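You operate a simulated robot arm through the tools that you are given. There is no shell and no other tool. Be economical: measure what you need, move in short steps, check, and stop when the job is done.

Carry out the task below with a simulated robot arm. There is one attempt and no reset: what you move stays moved.

Task
Empty the orange saucer and the watering can into the bucket and stand the orange pot in its saucer.
Fine: can and saucer go back to their spots; no spills. Set down upright: plant in the orange pot, watering can.

Only the result counts: the job must be done as asked and must still hold three seconds after the hand-in. Knocking over, shifting, dropping, spilling or breaking anything else fails it.

Robot
A 7-joint arm with a two-finger parallel gripper, fixed in place. Base frame: the origin is at the foot of the arm, x ahead of it, y to its left, z up; the work surface is at about z = 740. Units: mm, degrees, N and s.
With the tool pointing down near the work surface it reaches from about 360 to 760 mm from the base axis. Its first joint turns from -115.0 to 115.0 degrees. Payload 3.91 kg.
Tool frame: the origin (TCP) lies between the finger pads and is the grasp point; the fingertips stand 30 mm ahead of it; z points along the fingers, y is the line along which they close. The gripper opens to 110 mm. The fingers are 20 mm wide and 10 mm thick; the gripper's body (48 by 112 mm) begins 55 mm behind the TCP.
Orientation is that of the tool frame in the base frame, as [roll, pitch, yaw] about the fixed x, y, z axes, in that order (R = Rz(yaw) Ry(pitch) Rx(roll)). With the fingers straight down and closing along the base's y, the tool's x points along the base's -x, its y along +y and its z along -z.

Tools
- The arm moves only by the tool move_arm. Its argument "targets" is a list of rows, each a list of 7 numbers: the gripper command, from -1 (fully open) to 1 (shut), values between in proportion, then the shift along the tool's x, y, z in mm, then the turn, a rotation vector about the tool's x, y, z in degrees. In form: [[jaw, tx, ty, tz, wx, wy, wz], ...]. A call has 1 to 20 rows; each row is the pose to reach, as a shift and turn from the pose commanded when the call began, along the tool's axes at that moment. Each row takes 0.2 s and may step no farther than 50 mm and 8.6 degrees from the row before; otherwise, or with a gripper value out of range, the whole call is refused. Where a pose cannot be reached the arm comes as near as it can. A force on the tool above 40 N (or 10 N above the force at the start of the call, whichever is more), or a blocked arm, ends the call early, and 0.2 s more pass. The fingers move at their own pace (about 108 mm/s each) and stop on an object; they squeeze with about 43 N. The grip force told is the motor's: it shows also when the fingers shut on nothing. Time passes only in rows, and 0.2 s behind the last, so rows that repeat a pose let the fingers close. The reply holds the time, the measured pose of the TCP, the force on the tool along the base axes, the opening and the grip force, in the units named above and with some noise, with the torque about the TCP (base axes, N m) and any sound that the robot's microphone picked up.
- Cameras (640 x 400 px; columns grow to the right, rows downward): "scene" is fixed at [399.8, 487.9, 1398]; the picture's right is [-0.69, -0.73, 0.00], its down [-0.65, 0.61, -0.46] and it looks along [0.33, -0.32, -0.89] (base axes); focal length 214 px, centre (320, 200). "wrist" rides on the gripper at [72, 17, -103] in the tool frame; the picture's right is [-0.23, 0.97, 0.00], its down [-0.76, -0.18, -0.62] and it looks along [-0.61, -0.14, 0.78] (tool axes); focal length 222 px, centre (320, 200). There is no depth. A picture from a camera that has moved, and an enlarged one, comes with that camera's place and axes in the base frame and with its lens. The place of the scene camera against the robot may be out by one fixed shift of up to 25 mm in any direction.
- grab_frame(camera): a new picture of that camera. It takes no simulated time.
- lift_body(by): slides the trunk up (or, below 0, down) by that many mm; the arm rides with it, the base frame stays. It gives what a move gives, with no picture.
- close_up(camera, box): a new picture of the part [left, top, right, bottom] of that camera's present view, enlarged. It takes no simulated time.
- hand_in(): hands the job in; it is judged then, once.

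Go step by step. Nothing tells you positions but the pictures and the camera data: compare them with the known pose of the tool, close in by small moves and look again before you grip or let go. The budget is 120 turns and 64 pictures, counting those below and the enlarged ones. Unless the task says otherwise, let go and move clear before handing in, and close with one line.

The tools are called after ">>>" as a command line: name --pt "numbers of a row" for each row, then --argument value for the rest, lists and objects as JSON in quotes. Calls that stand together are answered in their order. move_arm: Moves the arm, as the interface text tells. Its arguments: {"type":"object","properties":{"targets":{"type":"array","items":{"type":"array","items":{"type":"number"}}}},"required":["targets"]} The other tools are called the same way: lift_body (by) slides the trunk up or down; grab_frame (camera) takes a picture; close_up (camera, box) takes an enlarged picture of a part of a camera's view; hand_in () hands the job in.

At the start:

```text
t: 0.0
tool_pos: [577.1, 304.0, 1160.6]
tool_rot: [-180.0, 0.1, -180.0]
wrist_force: [0.7, 0.1, 0.3]
moment: [0.02, 0.0, 0.0]
finger_gap: 110.0
gripper_force: 0.2
trunk travel left (down, up): [-600.0, 390.0]
```

scene: 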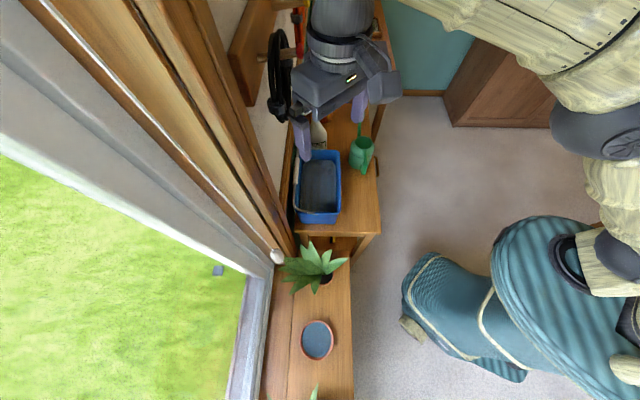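
wrist: 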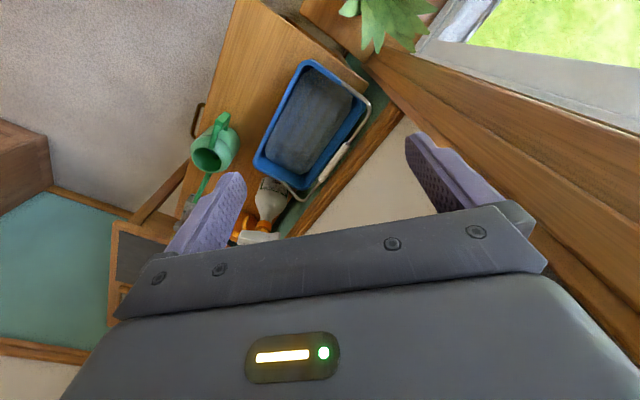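

I see a blue bucket and a green can on the near cabinet, and the plant and saucer on a second surface. I'll look more closely first.

>>> close_up --camera "scene" --box '[240, 220, 400, 400]'

>>> close_up --camera "scene" --box '[260, 90, 400, 240]'

>>> close_up --camera "wrist" --box '[160, 0, 460, 250]'

```text
2.22 times, centred on (320, 310) of scene
camera zoom: at [399.8, 487.9, 1398.0], right [-0.69, -0.73, 0.0], down [-0.65, 0.61, -0.46], along [0.33, -0.32, -0.89], focal length 477 px, centre (320, -44)
```

zoom: 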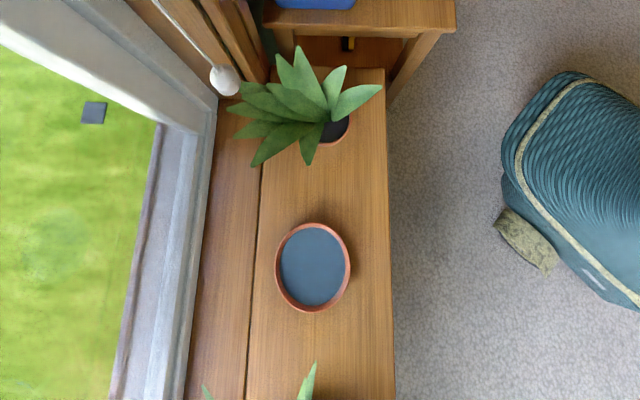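

```text
2.67 times, centred on (330, 165) of scene
camera zoom: at [399.8, 487.9, 1398.0], right [-0.69, -0.73, 0.0], down [-0.65, 0.61, -0.46], along [0.33, -0.32, -0.89], focal length 572 px, centre (293, 293)
```

zoom: 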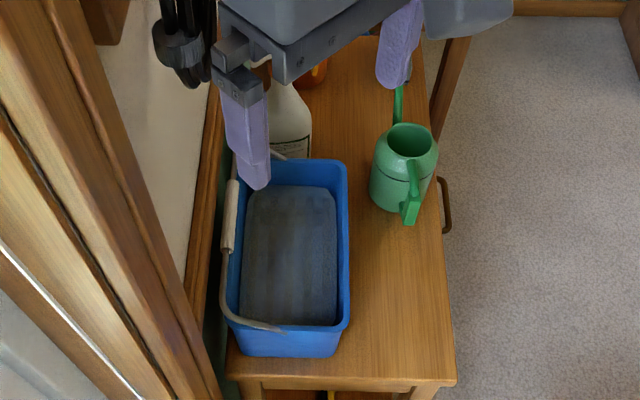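

```text
1.60 times, centred on (310, 125) of wrist
camera zoom: at [504.1, 322.0, 1264.2], right [0.23, 0.97, 0.0], down [0.76, -0.18, 0.62], along [0.61, -0.14, -0.78], focal length 355 px, centre (336, 320)
```

zoom: 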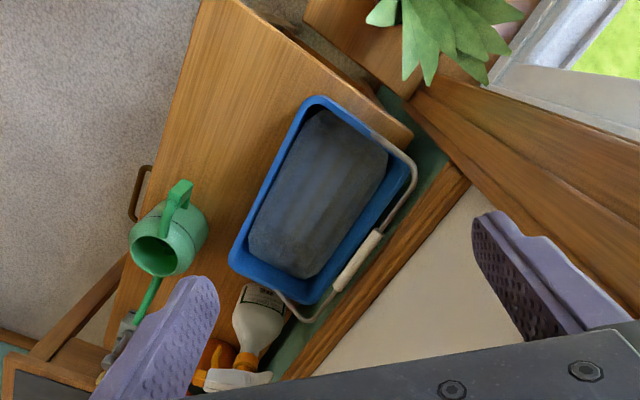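

The can is around (655, 60), the bucket around (640, 265), and the saucer around (353, 537). The furniture line runs at 45° to the base axes. I'll move over the saucer, turned to face the window, and look with the wrist camera.

>>> move_arm --pt "-1 25 25 8 0 0 -5" --pt "-1 50 50 16 0 0 -10" --pt "-1 75 75 24 0 0 -15" --pt "-1 100 100 32 0 0 -20" --pt "-1 125 125 40 0 0 -25" --pt "-1 150 150 50 0 0 -30" --pt "-1 175 175 60 0 0 -35" --pt "-1 200 200 70 0 0 -40" --pt "-1 220 220 80 0 0 -45" --pt "-1 220 220 80 0 0 -45"

>>> grab_frame --camera "wrist"

>>> grab_frame --camera "scene"

```text
t: 2.2
tool_pos: [358.1, 525.6, 1080.8]
tool_rot: [-179.9, 0.0, -134.9]
wrist_force: [0.2, 0.2, -0.4]
moment: [-0.02, 0.0, 0.01]
finger_gap: 110.2
gripper_force: 0.1
trunk travel left (down, up): [-600.0, 390.0]
```

```text
58 pictures are left
camera wrist: at [295.0, 486.6, 1184.7], right [-0.53, 0.85, 0.0], down [0.66, 0.41, 0.62], along [0.53, 0.33, -0.78], focal length 222 px, centre (320, 200)
```

wrist: 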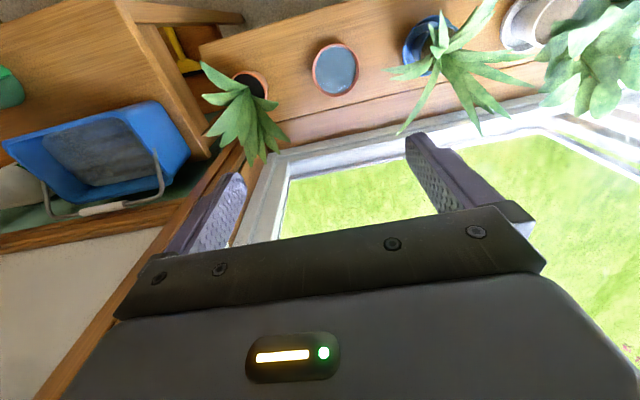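

```text
57 pictures are left
```

scene: 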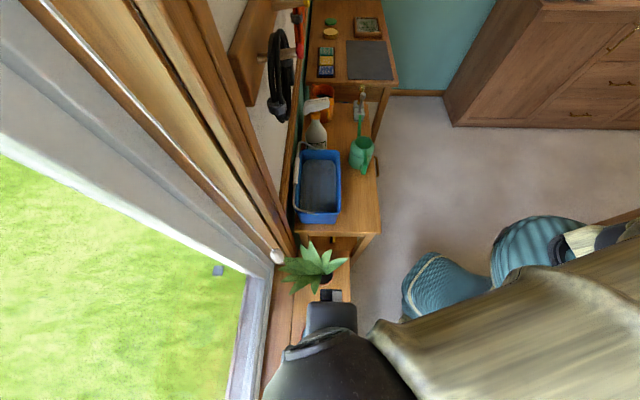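

The row on the sill is the orange pot, the saucer, a blue pot and a white pot. The sill height is uncertain, so I'll back off for parallax.

>>> move_arm --pt "-1 45 0 0 0 0 0" --pt "-1 90 0 0 0 0 0" --pt "-1 130 0 0 0 0 0" --pt "-1 160 0 0 0 0 0" --pt "-1 160 0 0 0 0 0"

>>> grab_frame --camera "wrist"

>>> close_up --camera "wrist" --box '[180, 50, 440, 210]'

```text
t: 3.4
tool_pos: [245.2, 411.5, 1082.1]
tool_rot: [179.9, -0.1, -135.0]
wrist_force: [0.8, 0.2, -0.5]
moment: [0.02, 0.0, -0.01]
finger_gap: 110.0
gripper_force: 0.0
trunk travel left (down, up): [-600.0, 390.0]
```

```text
56 pictures are left
camera wrist: at [181.0, 372.6, 1184.6], right [-0.53, 0.85, 0.0], down [0.66, 0.41, 0.62], along [0.53, 0.33, -0.78], focal length 222 px, centre (320, 200)
```

wrist: 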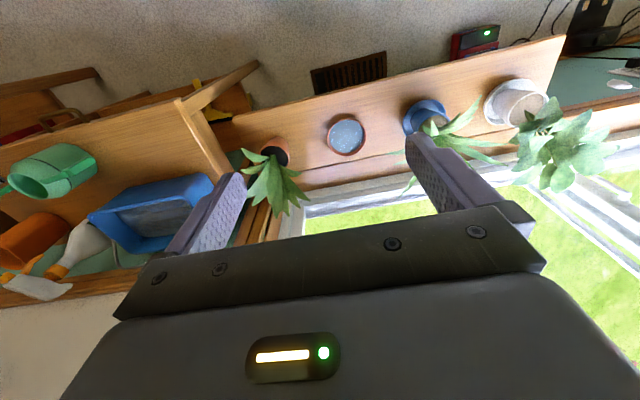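

```text
2.46 times, centred on (310, 130) of wrist
camera zoom: at [181.0, 372.6, 1184.6], right [-0.53, 0.85, 0.0], down [0.66, 0.41, 0.62], along [0.53, 0.33, -0.78], focal length 547 px, centre (345, 372)
```

zoom: 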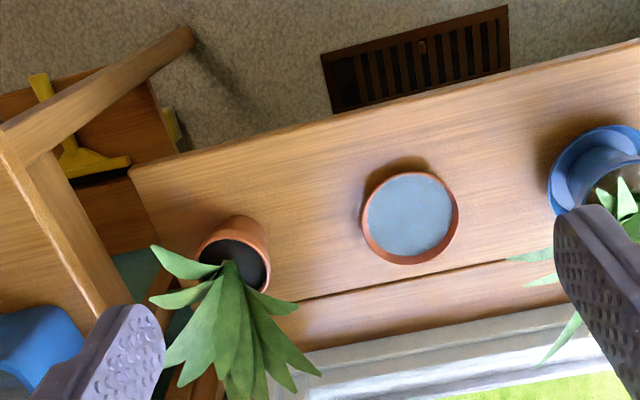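

Triangulating, the sill sits at about z 605, the saucer (about 104 mm across) near (348, 560), and the orange pot near (458, 418). I'll lower the trunk and come over the saucer for a close look.

>>> lift_body --by -250

>>> move_arm --pt "-1 -45 6 0 0 0 0" --pt "-1 -90 12 0 0 0 0" --pt "-1 -90 18 30 0 0 0" --pt "-1 -90 22 60 0 0 0" --pt "-1 -90 24 60 0 0 0"

>>> grab_frame --camera "wrist"

```text
t: 6.0
tool_pos: [244.1, 412.5, 830.8]
tool_rot: [-180.0, 0.0, -135.0]
wrist_force: [0.3, 0.0, -0.1]
moment: [-0.02, -0.02, -0.01]
finger_gap: 110.1
gripper_force: 0.0
trunk travel left (down, up): [-350.0, 640.0]
```

```text
t: 7.2
tool_pos: [291.7, 493.6, 770.5]
tool_rot: [180.0, -0.1, -135.0]
wrist_force: [-0.4, 0.3, 0.8]
moment: [-0.03, -0.01, -0.03]
finger_gap: 110.1
gripper_force: 0.1
trunk travel left (down, up): [-350.0, 640.0]
```

```text
54 pictures are left
camera wrist: at [228.0, 453.7, 873.7], right [-0.53, 0.85, 0.0], down [0.66, 0.41, 0.62], along [0.53, 0.33, -0.78], focal length 222 px, centre (320, 200)
```

wrist: 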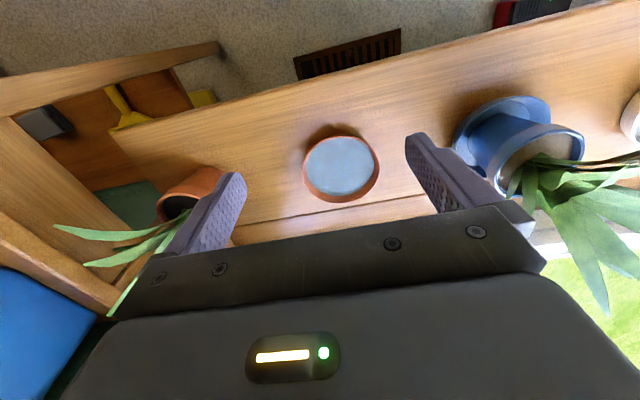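

The saucer is clearly visible. I'll close in over it and measure again with a larger parallax.

>>> move_arm --pt "-1 -40 4 10 0 0 0" --pt "-1 -70 9 40 0 0 0" --pt "-1 -90 9 70 0 0 0" --pt "-1 -90 9 80 0 0 0" --pt "-1 -90 9 80 0 0 0"

>>> grab_frame --camera "wrist"

>>> grab_frame --camera "scene"

```text
t: 8.4
tool_pos: [348.8, 562.1, 689.7]
tool_rot: [-179.9, -0.1, -135.0]
wrist_force: [0.3, 0.1, 1.2]
moment: [0.01, 0.0, -0.01]
finger_gap: 109.8
gripper_force: 0.0
trunk travel left (down, up): [-350.0, 640.0]
```

```text
53 pictures are left
camera wrist: at [285.0, 523.1, 794.1], right [-0.53, 0.85, 0.0], down [0.66, 0.41, 0.62], along [0.53, 0.33, -0.78], focal length 222 px, centre (320, 200)
```

wrist: 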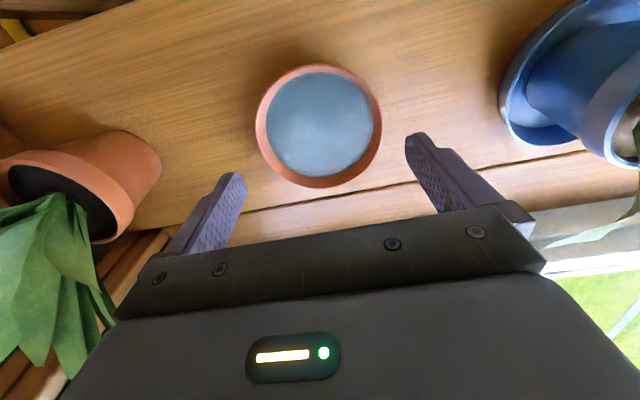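

```text
52 pictures are left
```

scene: 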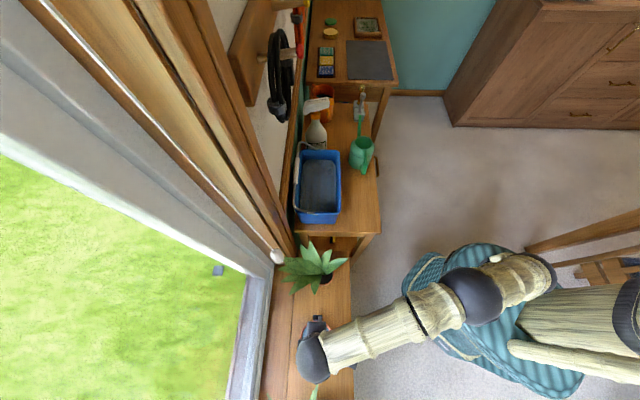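

The saucer centre is about 10 mm along tool x and 2.5 mm along tool y from the TCP. Its rim is at z≈621 and about 100 mm across. I'll centre over it, lower the open fingers around it, then check.

>>> move_arm --pt "-1 5 1 0 0 0 0" --pt "-1 10 2.5 0 0 0 0" --pt "-1 10 2.5 15 0 0 0" --pt "-1 10 2.5 30 0 0 0" --pt "-1 10 2.5 30 0 0 0"

>>> grab_frame --camera "wrist"

```text
t: 9.6
tool_pos: [340.3, 556.9, 660.7]
tool_rot: [-180.0, 0.0, -134.9]
wrist_force: [0.2, -0.8, 0.3]
moment: [0.01, -0.02, 0.02]
finger_gap: 110.1
gripper_force: 0.1
trunk travel left (down, up): [-350.0, 640.0]
```

```text
51 pictures are left
camera wrist: at [277.1, 518.9, 763.9], right [-0.53, 0.85, 0.0], down [0.66, 0.41, 0.62], along [0.53, 0.33, -0.78], focal length 222 px, centre (320, 200)
```

wrist: 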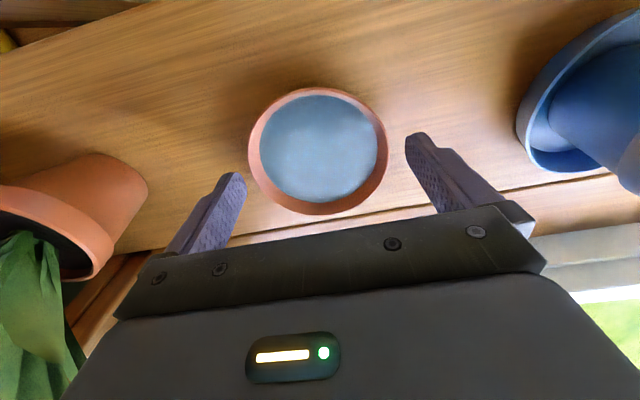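

Nearly centred. A last small correction, then I'll lower in small guarded steps until just above the sill.

>>> move_arm --pt "-1 4 0.7 5 0 0 0" --pt "-1 4 0.7 12 0 0 0" --pt "-1 4 0.7 18 0 0 0" --pt "-1 4 0.7 22 0 0 0" --pt "-1 4 0.7 22 0 0 0"

>>> grab_frame --camera "wrist"

```text
t: 10.8
tool_pos: [335.8, 554.4, 637.9]
tool_rot: [179.9, -0.2, -134.9]
wrist_force: [-0.5, 0.2, -0.3]
moment: [-0.01, -0.05, 0.0]
finger_gap: 110.3
gripper_force: 0.0
trunk travel left (down, up): [-350.0, 640.0]
```

```text
50 pictures are left
camera wrist: at [271.9, 515.7, 741.0], right [-0.53, 0.85, 0.0], down [0.67, 0.41, 0.62], along [0.53, 0.33, -0.78], focal length 222 px, centre (320, 200)
```

wrist: 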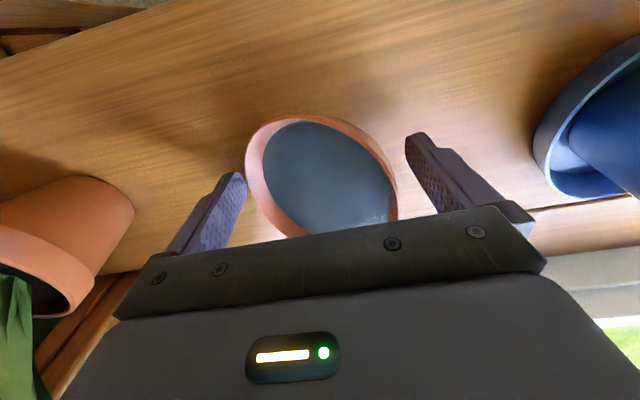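

The saucer looks different in this view, so I'll check closely whether I touched it.

>>> close_up --camera "wrist" --box '[200, 90, 460, 260]'

```text
2.35 times, centred on (330, 175) of wrist
camera zoom: at [271.9, 515.7, 741.0], right [-0.53, 0.85, 0.0], down [0.67, 0.41, 0.62], along [0.53, 0.33, -0.78], focal length 523 px, centre (296, 259)
```

zoom: 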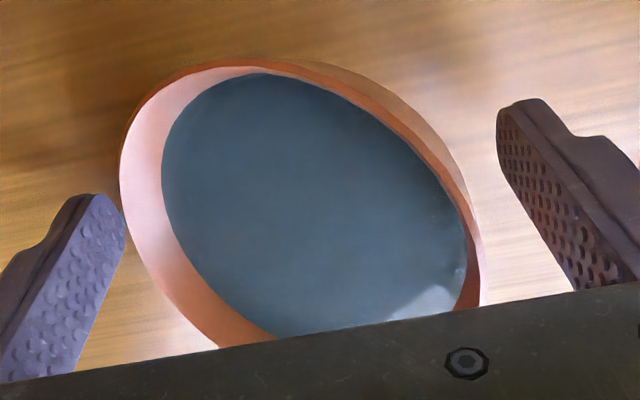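

The saucer seems to look tilted although there is no force. I'll raise straight up and look again.

>>> move_arm --pt "-1 0 0 -8 0 0 0" --pt "-1 0 0 -22 0 0 0" --pt "-1 0 0 -22 0 0 0"

>>> close_up --camera "wrist" --box '[200, 70, 460, 240]'

```text
t: 11.6
tool_pos: [334.6, 554.0, 662.1]
tool_rot: [179.9, 0.0, -135.0]
wrist_force: [0.1, 0.0, 0.2]
moment: [-0.02, 0.01, 0.04]
finger_gap: 110.1
gripper_force: 0.0
trunk travel left (down, up): [-350.0, 640.0]
```

```text
2.35 times, centred on (330, 155) of wrist
camera zoom: at [272.2, 515.9, 765.1], right [-0.53, 0.85, 0.0], down [0.66, 0.41, 0.62], along [0.53, 0.33, -0.78], focal length 523 px, centre (296, 306)
```

zoom: 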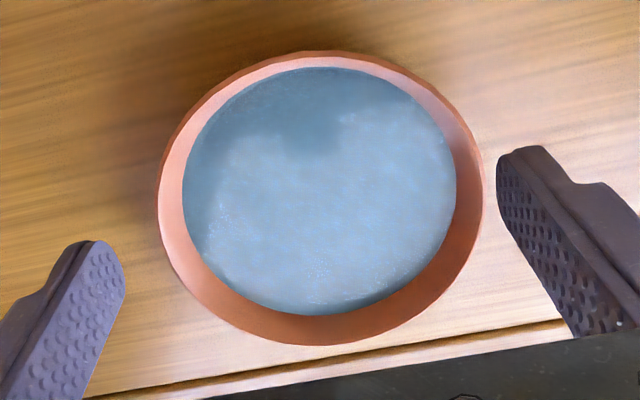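

It's flat again and still full, but my earlier corrections overshot and a finger nudged it by a few mm. Its original spot was about (346, 560). A proper circle fit now puts it at about tool x −9.5, y +5, so I'll recentre and verify before lowering.

>>> move_arm --pt "-1 -5 3 0 0 0 0" --pt "-1 -9.5 5 0 0 0 0" --pt "-1 -9.5 5 0 0 0 0"

>>> close_up --camera "wrist" --box '[200, 70, 460, 240]'

```text
t: 12.4
tool_pos: [339.1, 564.9, 661.6]
tool_rot: [180.0, 0.0, -134.9]
wrist_force: [0.0, 1.0, -0.1]
moment: [0.04, 0.03, 0.04]
finger_gap: 110.0
gripper_force: 0.1
trunk travel left (down, up): [-350.0, 640.0]
```

```text
2.35 times, centred on (330, 155) of wrist
camera zoom: at [275.5, 526.0, 764.8], right [-0.53, 0.85, 0.0], down [0.66, 0.41, 0.62], along [0.53, 0.33, -0.78], focal length 523 px, centre (296, 306)
```

zoom: 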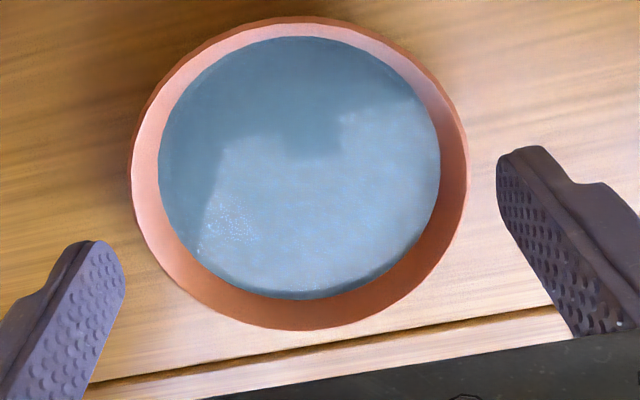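

Centred now, within about 1 mm, with about 5 mm clearance on each side. I'll lower around it.

>>> move_arm --pt "-1 -0.5 0.4 6 0 0 0" --pt "-1 -0.5 0.4 12 0 0 0" --pt "-1 -0.5 0.4 18 0 0 0" --pt "-1 -0.5 0.4 24 0 0 0" --pt "-1 -0.5 0.4 24 0 0 0"

>>> close_up --camera "wrist" --box '[200, 90, 460, 260]'

```text
t: 13.6
tool_pos: [339.3, 565.9, 636.5]
tool_rot: [180.0, 0.0, -135.0]
wrist_force: [0.4, 0.6, 0.1]
moment: [-0.01, 0.04, 0.01]
finger_gap: 110.1
gripper_force: 0.0
trunk travel left (down, up): [-350.0, 640.0]
```

```text
2.35 times, centred on (330, 175) of wrist
camera zoom: at [275.2, 526.7, 740.2], right [-0.53, 0.85, 0.0], down [0.66, 0.41, 0.62], along [0.53, 0.33, -0.78], focal length 523 px, centre (296, 259)
```

zoom: 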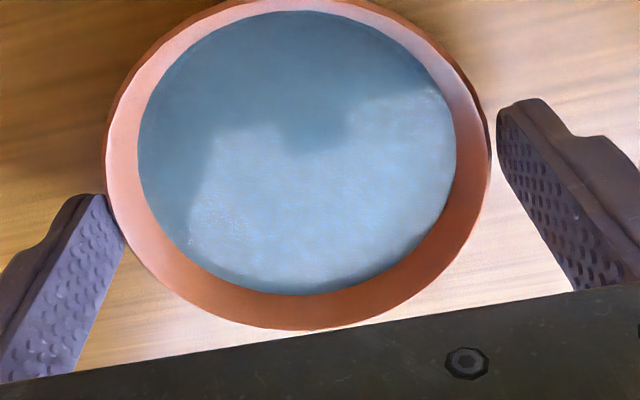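

Both fingers straddle the flat saucer. I'll close slowly.

>>> move_arm --pt "-0.9 0 0 0 0 0 0" --pt "-0.86 0 0 0 0 0 0" --pt "-0.82 0 0 0 0 0 0" --pt "-0.78 0 0 0 0 0 0" --pt "-0.7 0 0 0 0 0 0" --pt "-0.5 0 0 0 0 0 0" --pt "-0.5 0 0 0 0 0 0"

>>> close_up --camera "wrist" --box '[200, 90, 460, 260]'

```text
t: 15.2
tool_pos: [339.0, 565.4, 635.9]
tool_rot: [-180.0, -0.1, -135.0]
wrist_force: [-0.2, -0.6, -0.5]
moment: [-0.01, 0.0, 0.02]
finger_gap: 103.4
gripper_force: 42.8
trunk travel left (down, up): [-350.0, 640.0]
```

```text
2.35 times, centred on (330, 175) of wrist
camera zoom: at [275.3, 526.8, 740.2], right [-0.53, 0.85, 0.0], down [0.66, 0.41, 0.62], along [0.53, 0.33, -0.78], focal length 523 px, centre (296, 259)
```

zoom: 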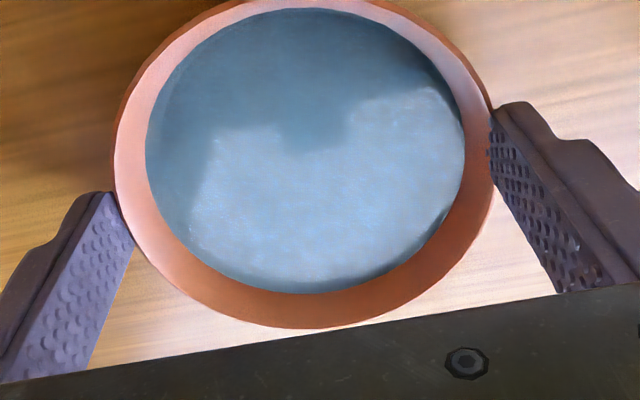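

Gripped at 103.4 mm. I'll lift a little and check that it stays level.

>>> move_arm --pt "-0.5 0 0 -2 0 0 0" --pt "-0.5 0 0 -5 0 0 0" --pt "-0.5 0 0 -10 0 0 0" --pt "-0.5 0 0 -15 0 0 0" --pt "-0.5 0 0 -15 0 0 0"

>>> close_up --camera "wrist" --box '[200, 70, 460, 240]'

```text
t: 16.4
tool_pos: [338.6, 566.0, 652.7]
tool_rot: [180.0, 0.0, -134.9]
wrist_force: [0.4, 0.3, -0.5]
moment: [0.0, 0.02, -0.02]
finger_gap: 103.5
gripper_force: 43.0
trunk travel left (down, up): [-350.0, 640.0]
```

```text
2.35 times, centred on (330, 155) of wrist
camera zoom: at [275.6, 526.6, 755.5], right [-0.53, 0.85, 0.0], down [0.66, 0.41, 0.62], along [0.53, 0.33, -0.78], focal length 523 px, centre (296, 306)
```

zoom: 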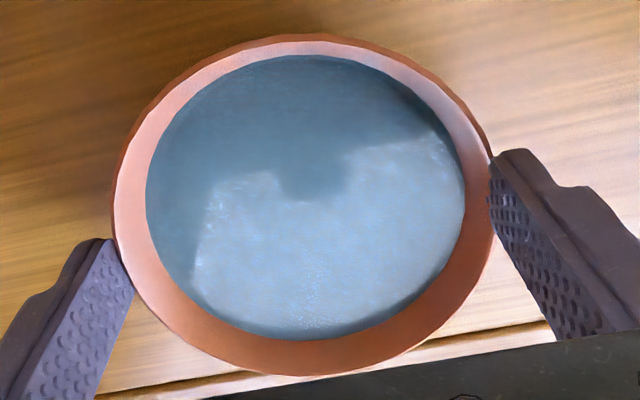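

It's lifted and level. I'll raise the trunk and then check the way to the bucket.

>>> lift_body --by 370

>>> grab_frame --camera "wrist"

>>> grab_frame --camera "scene"

```text
t: 20.0
tool_pos: [339.5, 566.2, 1021.5]
tool_rot: [-179.9, 0.0, -135.0]
wrist_force: [0.4, 0.4, -1.2]
moment: [-0.02, -0.02, 0.04]
finger_gap: 103.8
gripper_force: 43.3
trunk travel left (down, up): [-720.0, 270.0]
```

```text
43 pictures are left
camera wrist: at [275.7, 526.7, 1125.4], right [-0.53, 0.85, 0.0], down [0.66, 0.41, 0.62], along [0.53, 0.33, -0.78], focal length 222 px, centre (320, 200)
```

wrist: 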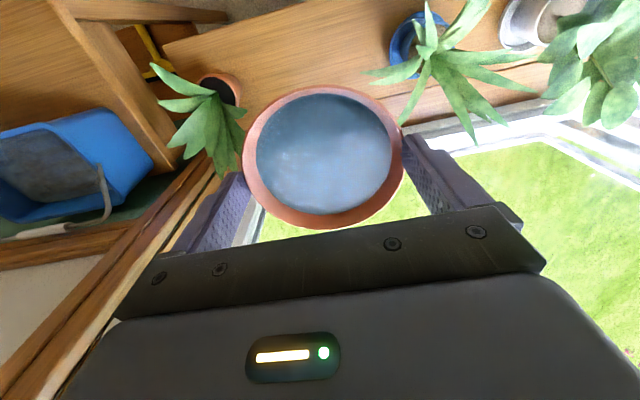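

```text
42 pictures are left
```

scene: 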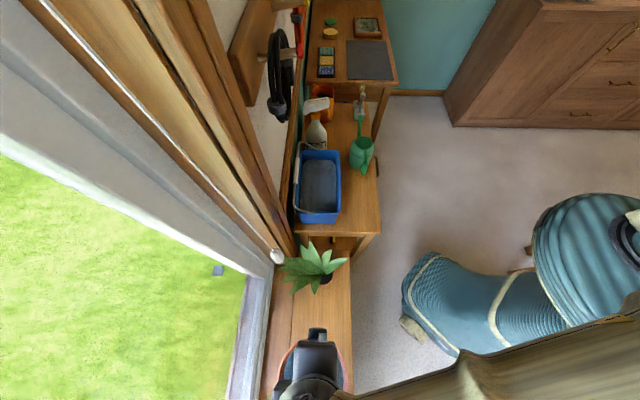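

The way is clear. I'll carry the saucer level and smoothly toward the bucket, staying a little to the room side.

>>> move_arm --pt "-0.5 2 -6 0 0 0 0" --pt "-0.5 5 -18 0 0 0 0" --pt "-0.5 10 -36 0 0 0 0" --pt "-0.5 15 -56 0 0 0 0" --pt "-0.5 20 -76 0 0 0 0" --pt "-0.5 25 -98 0 0 0 0" --pt "-0.5 30 -120 0 0 0 0" --pt "-0.5 35 -142 0 0 0 0" --pt "-0.5 35 -164 0 0 0 0" --pt "-0.5 35 -186 0 0 0 0" --pt "-0.5 35 -208 0 0 0 0" --pt "-0.5 35 -230 0 0 0 0" --pt "-0.5 35 -252 0 0 0 0" --pt "-0.5 35 -274 0 0 0 0" --pt "-0.5 35 -294 0 0 0 0" --pt "-0.5 35 -312 0 0 0 0" --pt "-0.5 35 -328 0 0 0 0" --pt "-0.5 35 -340 0 0 0 0" --pt "-0.5 35 -346 0 0 0 0" --pt "-0.5 35 -346 0 0 0 0"

>>> grab_frame --camera "wrist"

```text
t: 24.2
tool_pos: [560.6, 298.2, 1021.2]
tool_rot: [-179.9, 0.0, -135.0]
wrist_force: [0.3, 0.2, -0.4]
moment: [-0.02, 0.0, -0.01]
finger_gap: 103.4
gripper_force: 43.8
trunk travel left (down, up): [-720.0, 270.0]
```

```text
41 pictures are left
camera wrist: at [496.1, 257.9, 1124.9], right [-0.53, 0.85, 0.0], down [0.66, 0.41, 0.62], along [0.53, 0.33, -0.78], focal length 222 px, centre (320, 200)
```

wrist: 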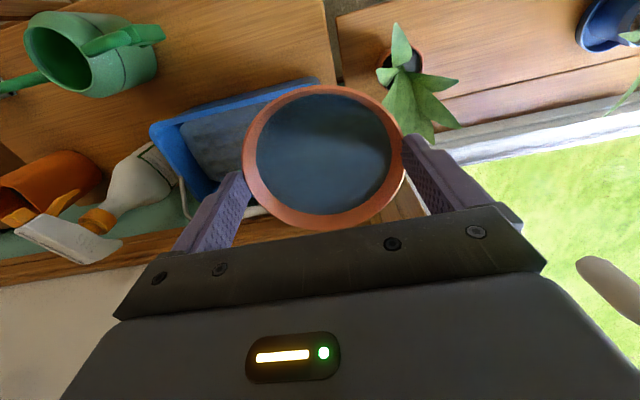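

The bucket's room-side rim runs from about (685, 141) to (538, 279) at z≈870, so its centre is about (655, 254). I'll move the saucer over it and lower a little.

>>> move_arm --pt "-0.5 -3 -6 2 0 0 0" --pt "-0.5 -10 -20 8 0 0 0" --pt "-0.5 -18 -40 16 0 0 0" --pt "-0.5 -26 -60 26 0 0 0" --pt "-0.5 -34 -78 36 0 0 0" --pt "-0.5 -40 -90 46 0 0 0" --pt "-0.5 -43 -97 52 0 0 0" --pt "-0.5 -43 -98 54 0 0 0" --pt "-0.5 -43 -98 54 0 0 0"

>>> grab_frame --camera "scene"

>>> grab_frame --camera "wrist"

```text
t: 26.2
tool_pos: [658.0, 257.0, 968.6]
tool_rot: [180.0, -0.1, -135.1]
wrist_force: [-1.0, 0.0, 0.1]
moment: [-0.03, 0.0, -0.04]
finger_gap: 103.6
gripper_force: 42.8
trunk travel left (down, up): [-720.0, 270.0]
```

```text
40 pictures are left
```

scene: 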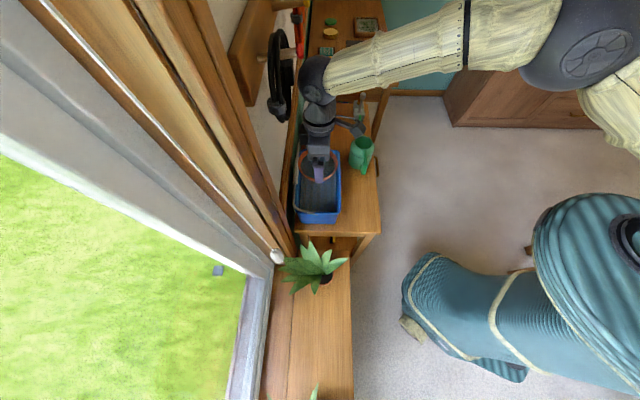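

```text
39 pictures are left
camera wrist: at [594.9, 218.6, 1071.4], right [-0.53, 0.85, 0.0], down [0.66, 0.41, 0.62], along [0.53, 0.33, -0.78], focal length 222 px, centre (320, 200)
```

wrist: 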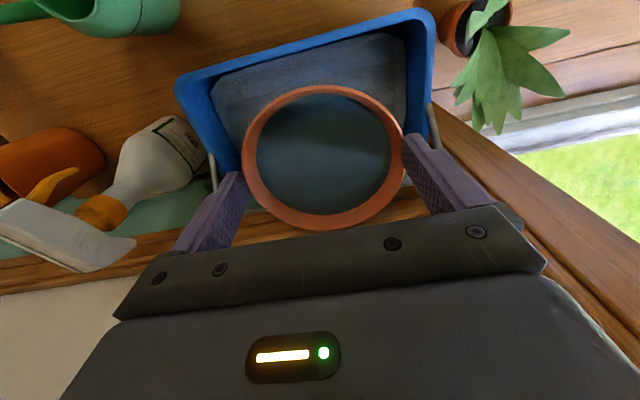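

The saucer is over the bucket's middle. I'll tip it slowly about the finger axis, with its open side towards the room and the lip over the bucket.

>>> move_arm --pt "-0.5 -4 -3 0 0 0 0" --pt "-0.5 -8 -3 0 0 0 0" --pt "-0.5 -8 -3 0 0 -3 0" --pt "-0.5 -8 -3 0 0 -6 0" --pt "-0.5 -8 -3 0 0 -9 0" --pt "-0.5 -8 -3 0 0 -12 0" --pt "-0.5 -8 -3 0 0 -15 0" --pt "-0.5 -8 -3 0 0 -18 0" --pt "-0.5 -8 -3 0 0 -21 0" --pt "-0.5 -8 -3 0 0 -24 0" --pt "-0.5 -8 -3 0 0 -27 0" --pt "-0.5 -8 -3 0 0 -30 0" --pt "-0.5 -8 -3 0 0 -33 0" --pt "-0.5 -8 -3 0 0 -36 0" --pt "-0.5 -8 -3 0 0 -40 0" --pt "-0.5 -8 -3 0 0 -44 0" --pt "-0.5 -8 -3 0 0 -48 0" --pt "-0.5 -8 -3 0 0 -52 0" --pt "-0.5 -8 -3 0 0 -52 0"

>>> grab_frame --camera "wrist"

```text
t: 30.2
tool_pos: [665.3, 261.4, 968.7]
tool_rot: [180.0, 52.0, -134.8]
wrist_force: [0.1, -0.7, -0.8]
moment: [-0.02, 0.04, -0.03]
finger_gap: 103.5
gripper_force: 43.2
trunk travel left (down, up): [-720.0, 270.0]
```

```text
38 pictures are left
camera wrist: at [565.4, 184.3, 974.2], right [-0.59, 0.79, 0.18], down [0.11, -0.14, 0.98], along [0.8, 0.6, 0.0], focal length 222 px, centre (320, 200)
```

wrist: 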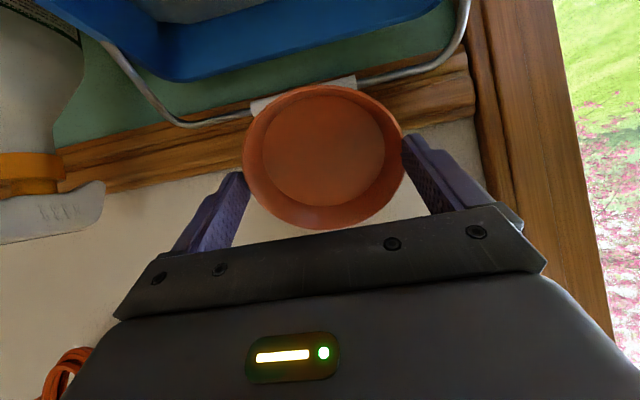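

The saucer already looks empty. I'll tip further to drain the last drops, then bring it level again.

>>> move_arm --pt "-0.5 0 0 0 0 -7 0" --pt "-0.5 0 0 0 0 -14 0" --pt "-0.5 0 0 0 0 -21 0" --pt "-0.5 0 0 0 0 -28 0" --pt "-0.5 0 0 0 0 -35 0" --pt "-0.5 0 0 0 0 -35 0" --pt "-0.5 0 0 0 0 -35 0" --pt "-0.5 0 0 0 0 -35 0" --pt "-0.5 0 0 0 0 -28 0" --pt "-0.5 0 0 0 0 -21 0" --pt "-0.5 0 0 0 0 -14 0" --pt "-0.5 0 0 0 0 -7 0" --pt "-0.5 0 0 0 0 0 0"

>>> move_arm --pt "-0.5 0 0 0 0 8 0" --pt "-0.5 0 0 0 0 16 0" --pt "-0.5 0 0 0 0 24 0" --pt "-0.5 0 0 0 0 32 0" --pt "-0.5 0 0 0 0 40 0" --pt "-0.5 0 0 0 0 47 0" --pt "-0.5 0 0 0 0 52 0" --pt "-0.5 0 0 0 0 52 0"

>>> grab_frame --camera "wrist"

>>> close_up --camera "scene" --box '[260, 90, 400, 240]'

```text
t: 33.0
tool_pos: [665.8, 261.1, 967.4]
tool_rot: [180.0, 51.9, -135.1]
wrist_force: [0.2, 0.7, -1.1]
moment: [-0.02, -0.01, 0.03]
finger_gap: 103.3
gripper_force: 43.1
trunk travel left (down, up): [-720.0, 270.0]
```

```text
t: 34.8
tool_pos: [665.4, 261.0, 968.7]
tool_rot: [180.0, 0.0, -135.1]
wrist_force: [1.1, 0.2, -1.0]
moment: [0.01, -0.01, -0.03]
finger_gap: 103.3
gripper_force: 43.5
trunk travel left (down, up): [-720.0, 270.0]
```

```text
37 pictures are left
camera wrist: at [602.9, 221.9, 1071.9], right [-0.53, 0.85, 0.0], down [0.66, 0.41, 0.62], along [0.53, 0.33, -0.78], focal length 222 px, centre (320, 200)
```

wrist: 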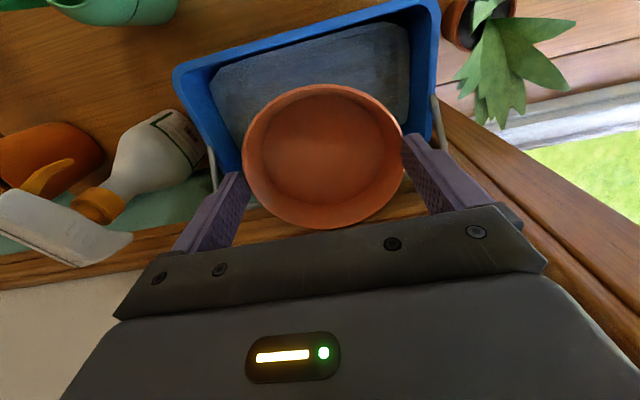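

```text
2.67 times, centred on (330, 165) of scene
camera zoom: at [399.8, 487.9, 1398.0], right [-0.69, -0.73, 0.0], down [-0.65, 0.61, -0.46], along [0.33, -0.32, -0.89], focal length 572 px, centre (293, 293)
```

zoom: 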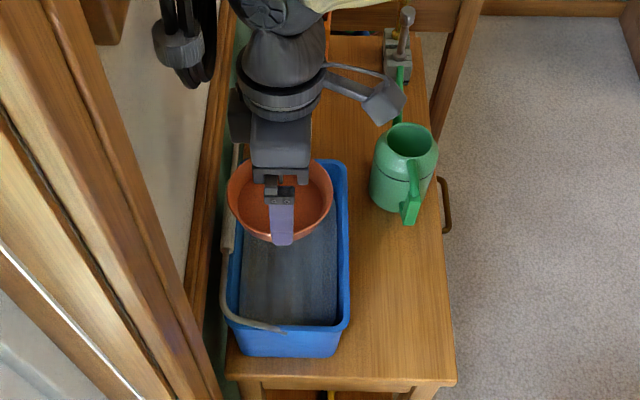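

The saucer is empty with no spill visible. I'll carry it back towards its original spot.

>>> move_arm --pt "-0.5 10 5 -10 0 0 0" --pt "-0.5 25 20 -25 0 0 0" --pt "-0.5 40 45 -30 0 0 0" --pt "-0.5 45 75 -30 0 0 0" --pt "-0.5 45 105 -30 0 0 0" --pt "-0.5 45 135 -30 0 0 0" --pt "-0.5 45 165 -30 0 0 0" --pt "-0.5 45 195 -30 0 0 0" --pt "-0.5 45 225 -30 0 0 0" --pt "-0.5 45 255 -30 0 0 0" --pt "-0.5 45 285 -30 0 0 0" --pt "-0.5 45 315 -30 0 0 0" --pt "-0.5 40 345 -30 0 0 0" --pt "-0.5 32 375 -30 0 0 0" --pt "-0.5 24 400 -30 0 0 0" --pt "-0.5 18 420 -30 0 0 0" --pt "-0.5 14 432 -30 0 0 0" --pt "-0.5 14 437 -30 0 0 0" --pt "-0.5 14 437 -30 0 0 0"

>>> lift_body --by -345

>>> grab_frame --camera "wrist"

```text
t: 38.8
tool_pos: [346.5, 560.5, 997.6]
tool_rot: [-179.9, -0.1, -135.0]
wrist_force: [0.4, -0.1, -0.2]
moment: [0.01, -0.02, 0.0]
finger_gap: 103.4
gripper_force: 43.1
trunk travel left (down, up): [-720.0, 270.0]
```

```text
t: 42.1
tool_pos: [346.9, 560.6, 652.7]
tool_rot: [-179.9, 0.0, -135.0]
wrist_force: [0.3, 1.4, -1.3]
moment: [0.0, 0.01, -0.01]
finger_gap: 103.6
gripper_force: 42.7
trunk travel left (down, up): [-375.0, 615.0]
```

```text
35 pictures are left
camera wrist: at [283.2, 521.5, 756.7], right [-0.53, 0.85, 0.0], down [0.66, 0.41, 0.62], along [0.53, 0.33, -0.78], focal length 222 px, centre (320, 200)
```

wrist: 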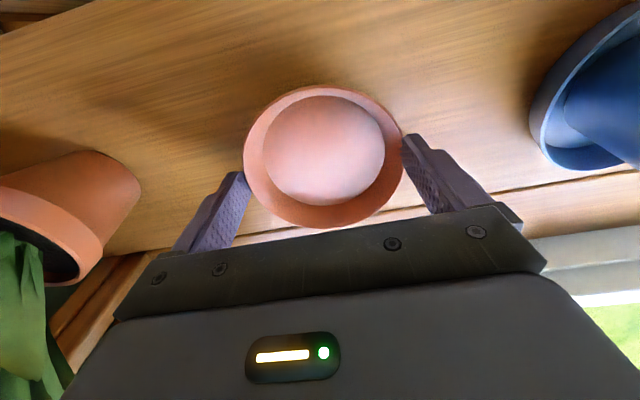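

I'll set it down at the height it was gripped, release, and rise.

>>> move_arm --pt "-0.5 0 0 6 0 0 0" --pt "-0.5 0 0 11 0 0 0" --pt "-0.5 0 0 15 0 0 0" --pt "-0.5 0 0 16.5 0 0 0" --pt "-0.5 0 0 16.5 0 0 0"

>>> move_arm --pt "-0.85 0 0 0 0 0 0" --pt "-0.95 0 0 0 0 0 0" --pt "-1 0 0 0 0 0 0" --pt "-1 0 0 -5 0 0 0" --pt "-1 0 0 -20 0 0 0" --pt "-1 0 0 -60 0 0 0" --pt "-1 0 0 -100 0 0 0" --pt "-1 0 0 -100 0 0 0"

>>> grab_frame --camera "wrist"

```text
t: 43.3
tool_pos: [347.0, 560.0, 638.1]
tool_rot: [-180.0, 0.1, -135.1]
wrist_force: [0.2, -1.0, 7.6]
moment: [-0.12, -0.06, 0.04]
finger_gap: 103.9
gripper_force: 42.9
trunk travel left (down, up): [-375.0, 615.0]
```

```text
t: 45.1
tool_pos: [346.1, 558.5, 738.0]
tool_rot: [179.9, 0.0, -134.8]
wrist_force: [0.3, 0.6, 0.0]
moment: [0.0, 0.01, -0.04]
finger_gap: 110.2
gripper_force: 0.1
trunk travel left (down, up): [-375.0, 615.0]
```

```text
34 pictures are left
camera wrist: at [282.5, 519.0, 842.0], right [-0.53, 0.85, 0.0], down [0.66, 0.41, 0.62], along [0.53, 0.33, -0.78], focal length 222 px, centre (320, 200)
```

wrist: 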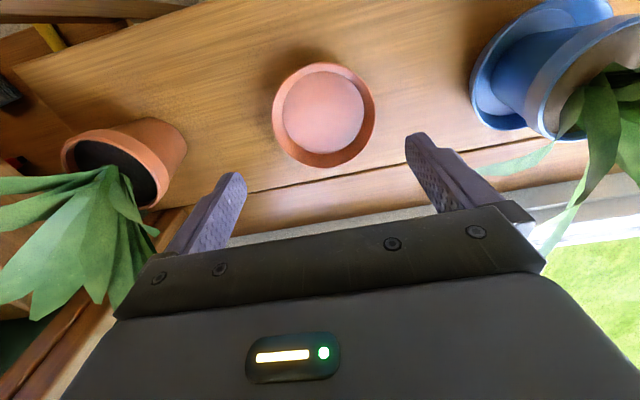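

The saucer is flat and empty at its spot. The orange pot's rim is near (466, 417) at z≈670. I'll back to the room side, tilt the tool 55° and look at the pot from the front.

>>> move_arm --pt "-1 25 0 0 0 0 0" --pt "-1 50 -15 0 0 -5 0" --pt "-1 70 -30 0 0 -10 0" --pt "-1 85 -50 0 0 -15 0" --pt "-1 95 -70 0 0 -20 0" --pt "-1 105 -90 0 0 -25 0" --pt "-1 115 -110 0 0 -30 0" --pt "-1 116 -130 5 0 -35 0" --pt "-1 116 -150 10 0 -40 0" --pt "-1 116 -165 15 0 -45 0" --pt "-1 116 -175 20 0 -50 0" --pt "-1 116 -185 25 0 -55 0" --pt "-1 116 -185 25 0 -55 0"

>>> grab_frame --camera "wrist"

>>> grab_frame --camera "scene"

```text
t: 47.9
tool_pos: [396.0, 348.8, 711.5]
tool_rot: [180.0, 55.1, -134.9]
wrist_force: [0.3, -0.6, -0.5]
moment: [0.0, 0.01, 0.0]
finger_gap: 109.8
gripper_force: 0.0
trunk travel left (down, up): [-375.0, 615.0]
```

```text
33 pictures are left
camera wrist: at [295.0, 270.9, 711.3], right [-0.6, 0.78, 0.19], down [0.07, -0.18, 0.98], along [0.8, 0.6, 0.05], focal length 222 px, centre (320, 200)
```

wrist: 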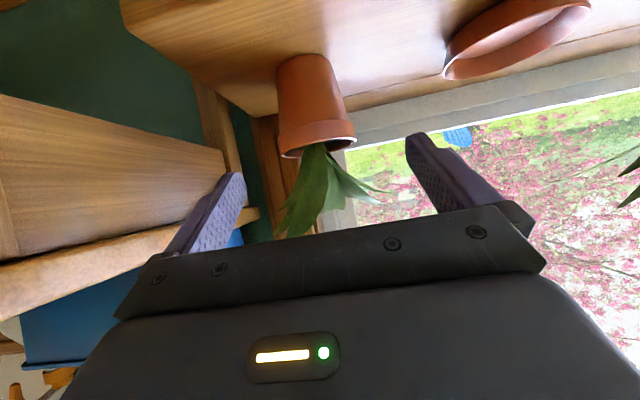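

```text
32 pictures are left
```

scene: 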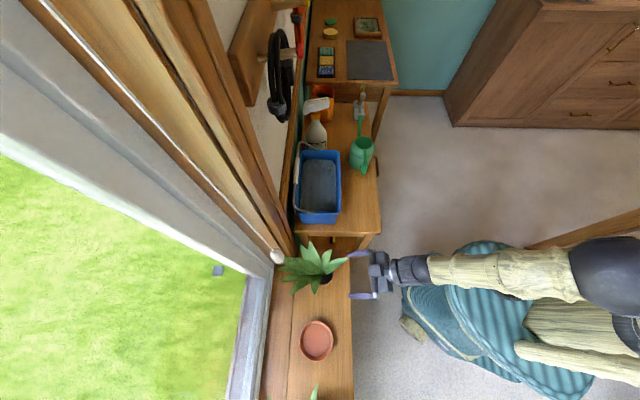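

There's a clean view of the orange pot, with leaves only toward the window. I'll advance along the tool axis, about 5.5 mm toward −y, and stop part-way to check.

>>> move_arm --pt "-1 0 -5.5 10 0 0 0" --pt "-1 -1 -5.5 30 0 0 0" --pt "-1 -2 -5.5 50 0 0 0" --pt "-1 -3 -5.5 70 0 0 0" --pt "-1 -3 -5.5 75 0 0 0" --pt "-1 -3 -5.5 75 0 0 0"

>>> grab_frame --camera "wrist"

```text
t: 49.3
tool_pos: [446.0, 389.5, 671.5]
tool_rot: [-180.0, 55.0, -134.9]
wrist_force: [0.9, -0.5, 0.7]
moment: [0.02, 0.01, -0.05]
finger_gap: 109.9
gripper_force: 0.1
trunk travel left (down, up): [-375.0, 615.0]
```

```text
31 pictures are left
camera wrist: at [343.1, 312.2, 671.6], right [-0.6, 0.78, 0.19], down [0.07, -0.18, 0.98], along [0.8, 0.6, 0.05], focal length 222 px, centre (320, 200)
```

wrist: 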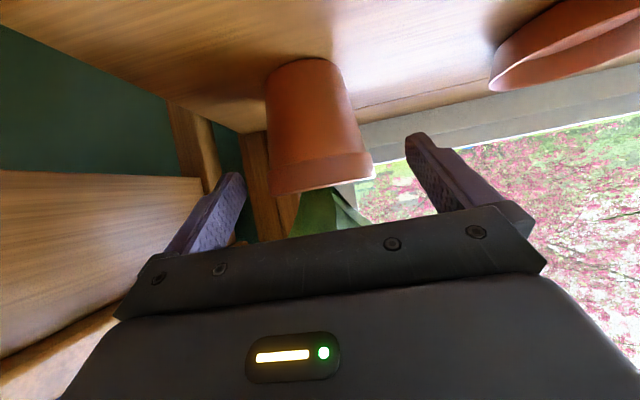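

The pot is centred between the fingers, with its axis at d≈616 mm along the 45° line and its rim at z≈668. I'll go in 30 mm more and grip the collar.

>>> move_arm --pt "-1 0 0 10 0 0 0" --pt "-1 0 0 20 0 0 0" --pt "-1 0 0 30 0 0 0" --pt "-1 0 0 30 0 0 0"

>>> move_arm --pt "-0.7 0 0 0 0 0 0" --pt "-0.45 0 0 0 0 0 0" --pt "-0.35 0 0 0 0 0 0" --pt "-0.25 0 0 0 0 0 0" --pt "0 0 0 0 0 0 0" --pt "0 0 0 0 0 0 0"

>>> grab_frame --camera "wrist"

```text
t: 50.3
tool_pos: [462.8, 407.4, 654.1]
tool_rot: [179.9, 55.1, -135.0]
wrist_force: [0.6, 0.4, -0.3]
moment: [-0.04, 0.04, -0.04]
finger_gap: 110.2
gripper_force: 0.1
trunk travel left (down, up): [-375.0, 615.0]
```

```text
t: 51.7
tool_pos: [460.3, 406.8, 653.0]
tool_rot: [-180.0, 55.0, -135.0]
wrist_force: [0.8, -0.7, -0.3]
moment: [-0.07, -0.06, -0.05]
finger_gap: 74.4
gripper_force: 43.0
trunk travel left (down, up): [-375.0, 615.0]
```

```text
30 pictures are left
camera wrist: at [360.5, 328.5, 653.9], right [-0.6, 0.78, 0.19], down [0.07, -0.18, 0.98], along [0.8, 0.6, 0.05], focal length 222 px, centre (320, 200)
```

wrist: 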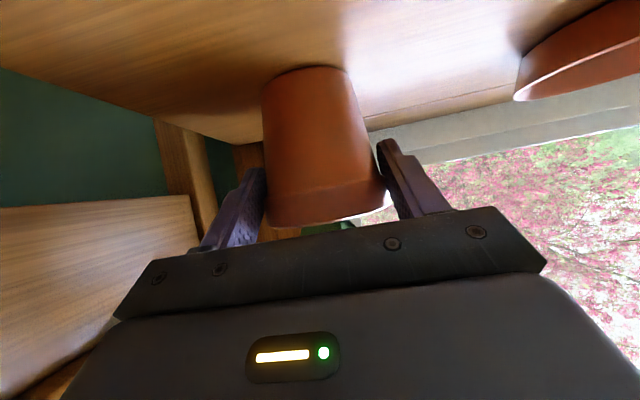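

Gripped at 74 mm. I'll lift straight up about 50 mm.

>>> move_arm --pt "0 -4 0 -3 0 0 0" --pt "0 -12 0 -8.5 0 0 0" --pt "0 -25 0 -17.5 0 0 0" --pt "0 -41 0 -28.7 0 0 0" --pt "0 -41 0 -28.7 0 0 0"

>>> grab_frame --camera "scene"

>>> grab_frame --camera "wrist"

```text
t: 52.9
tool_pos: [461.3, 405.7, 703.0]
tool_rot: [179.9, 55.1, -135.0]
wrist_force: [-0.6, 0.1, -2.9]
moment: [-0.05, 0.06, 0.01]
finger_gap: 74.6
gripper_force: 42.9
trunk travel left (down, up): [-375.0, 615.0]
```

```text
29 pictures are left
```

scene: 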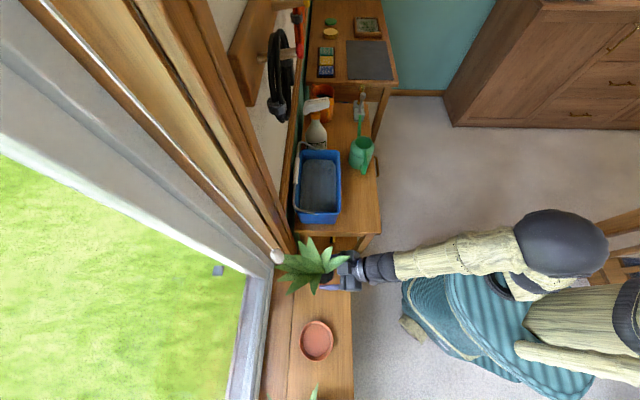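

```text
28 pictures are left
camera wrist: at [359.7, 329.6, 704.7], right [-0.6, 0.78, 0.19], down [0.07, -0.18, 0.98], along [0.8, 0.6, 0.05], focal length 222 px, centre (320, 200)
```

wrist: 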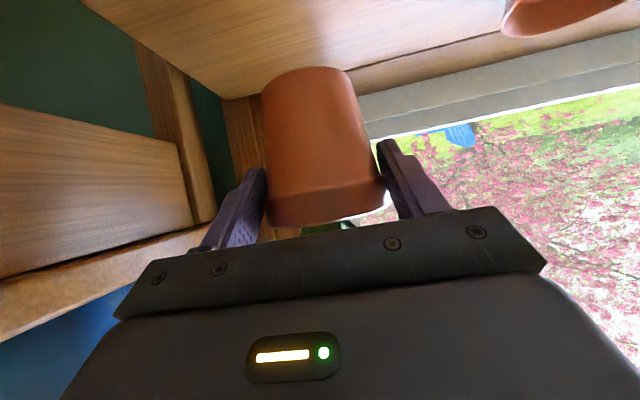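

The plant is held upright. I'll carry it sideways to over the saucer.

>>> move_arm --pt "0 0 6 0 0 0 0" --pt "0 0 20 0 0 0 0" --pt "0 0 40 0 0 0 0" --pt "0 0 62 0 0 0 0" --pt "0 0 84 0 0 0 0" --pt "0 0 106 0 0 0 0" --pt "0 0 128 0 0 0 0" --pt "0 0 150 0 0 0 0" --pt "0 0 170 0 0 0 0" --pt "0 0 184 0 0 0 0" --pt "0 0 190 0 0 0 0" --pt "0 0 190 0 0 0 0"

>>> grab_frame --camera "wrist"

>>> close_up --camera "scene" --box '[240, 250, 400, 400]'

```text
t: 55.5
tool_pos: [327.4, 539.9, 704.1]
tool_rot: [180.0, 55.1, -135.0]
wrist_force: [-0.4, -0.4, -2.2]
moment: [-0.1, 0.06, -0.02]
finger_gap: 74.4
gripper_force: 43.0
trunk travel left (down, up): [-375.0, 615.0]
```

```text
27 pictures are left
camera wrist: at [226.3, 463.0, 703.8], right [-0.6, 0.78, 0.19], down [0.07, -0.18, 0.98], along [0.8, 0.6, 0.05], focal length 222 px, centre (320, 200)
```

wrist: 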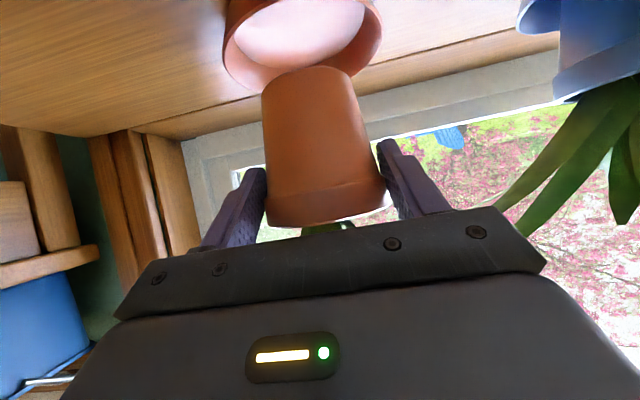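

```text
2.67 times, centred on (320, 325) of scene
camera zoom: at [399.8, 487.9, 1398.0], right [-0.69, -0.73, 0.0], down [-0.65, 0.61, -0.46], along [0.33, -0.32, -0.89], focal length 572 px, centre (320, -133)
```

zoom: 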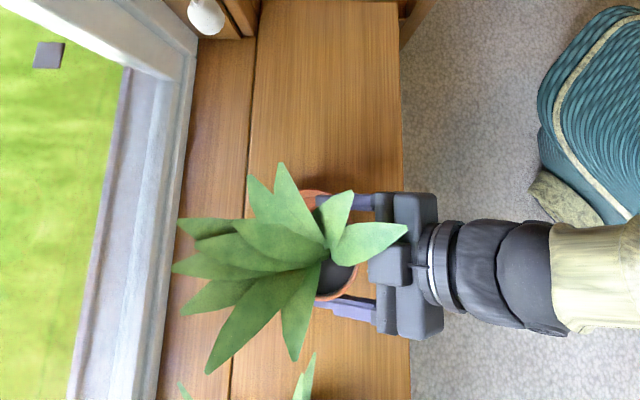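

The pot is held level, and the saucer lies about 17 mm further toward the window and 4 mm along +y. I'll adjust, drop to just above the rim, and look.

>>> move_arm --pt "0 0 2 7 0 0 0" --pt "0 0 4 14 0 0 0" --pt "0 0 4 21 0 0 0" --pt "0 0 4 21 0 0 0"

>>> grab_frame --camera "wrist"

```text
t: 56.5
tool_pos: [335.9, 555.4, 692.6]
tool_rot: [180.0, 55.0, -135.0]
wrist_force: [-0.6, 0.3, -3.0]
moment: [-0.03, 0.07, -0.01]
finger_gap: 74.2
gripper_force: 42.9
trunk travel left (down, up): [-375.0, 615.0]
```

```text
25 pictures are left
camera wrist: at [234.9, 478.7, 691.9], right [-0.6, 0.78, 0.19], down [0.07, -0.18, 0.98], along [0.8, 0.6, 0.05], focal length 222 px, centre (320, 200)
```

wrist: 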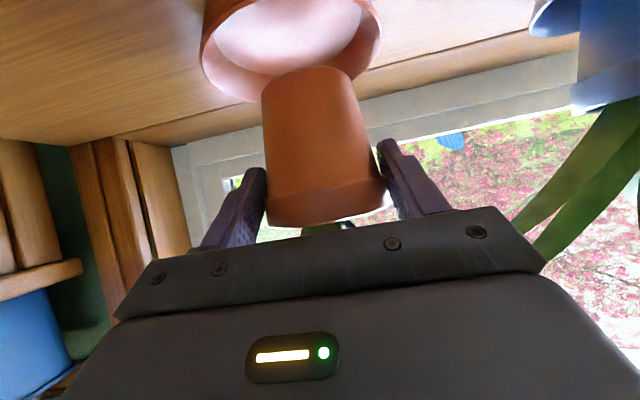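

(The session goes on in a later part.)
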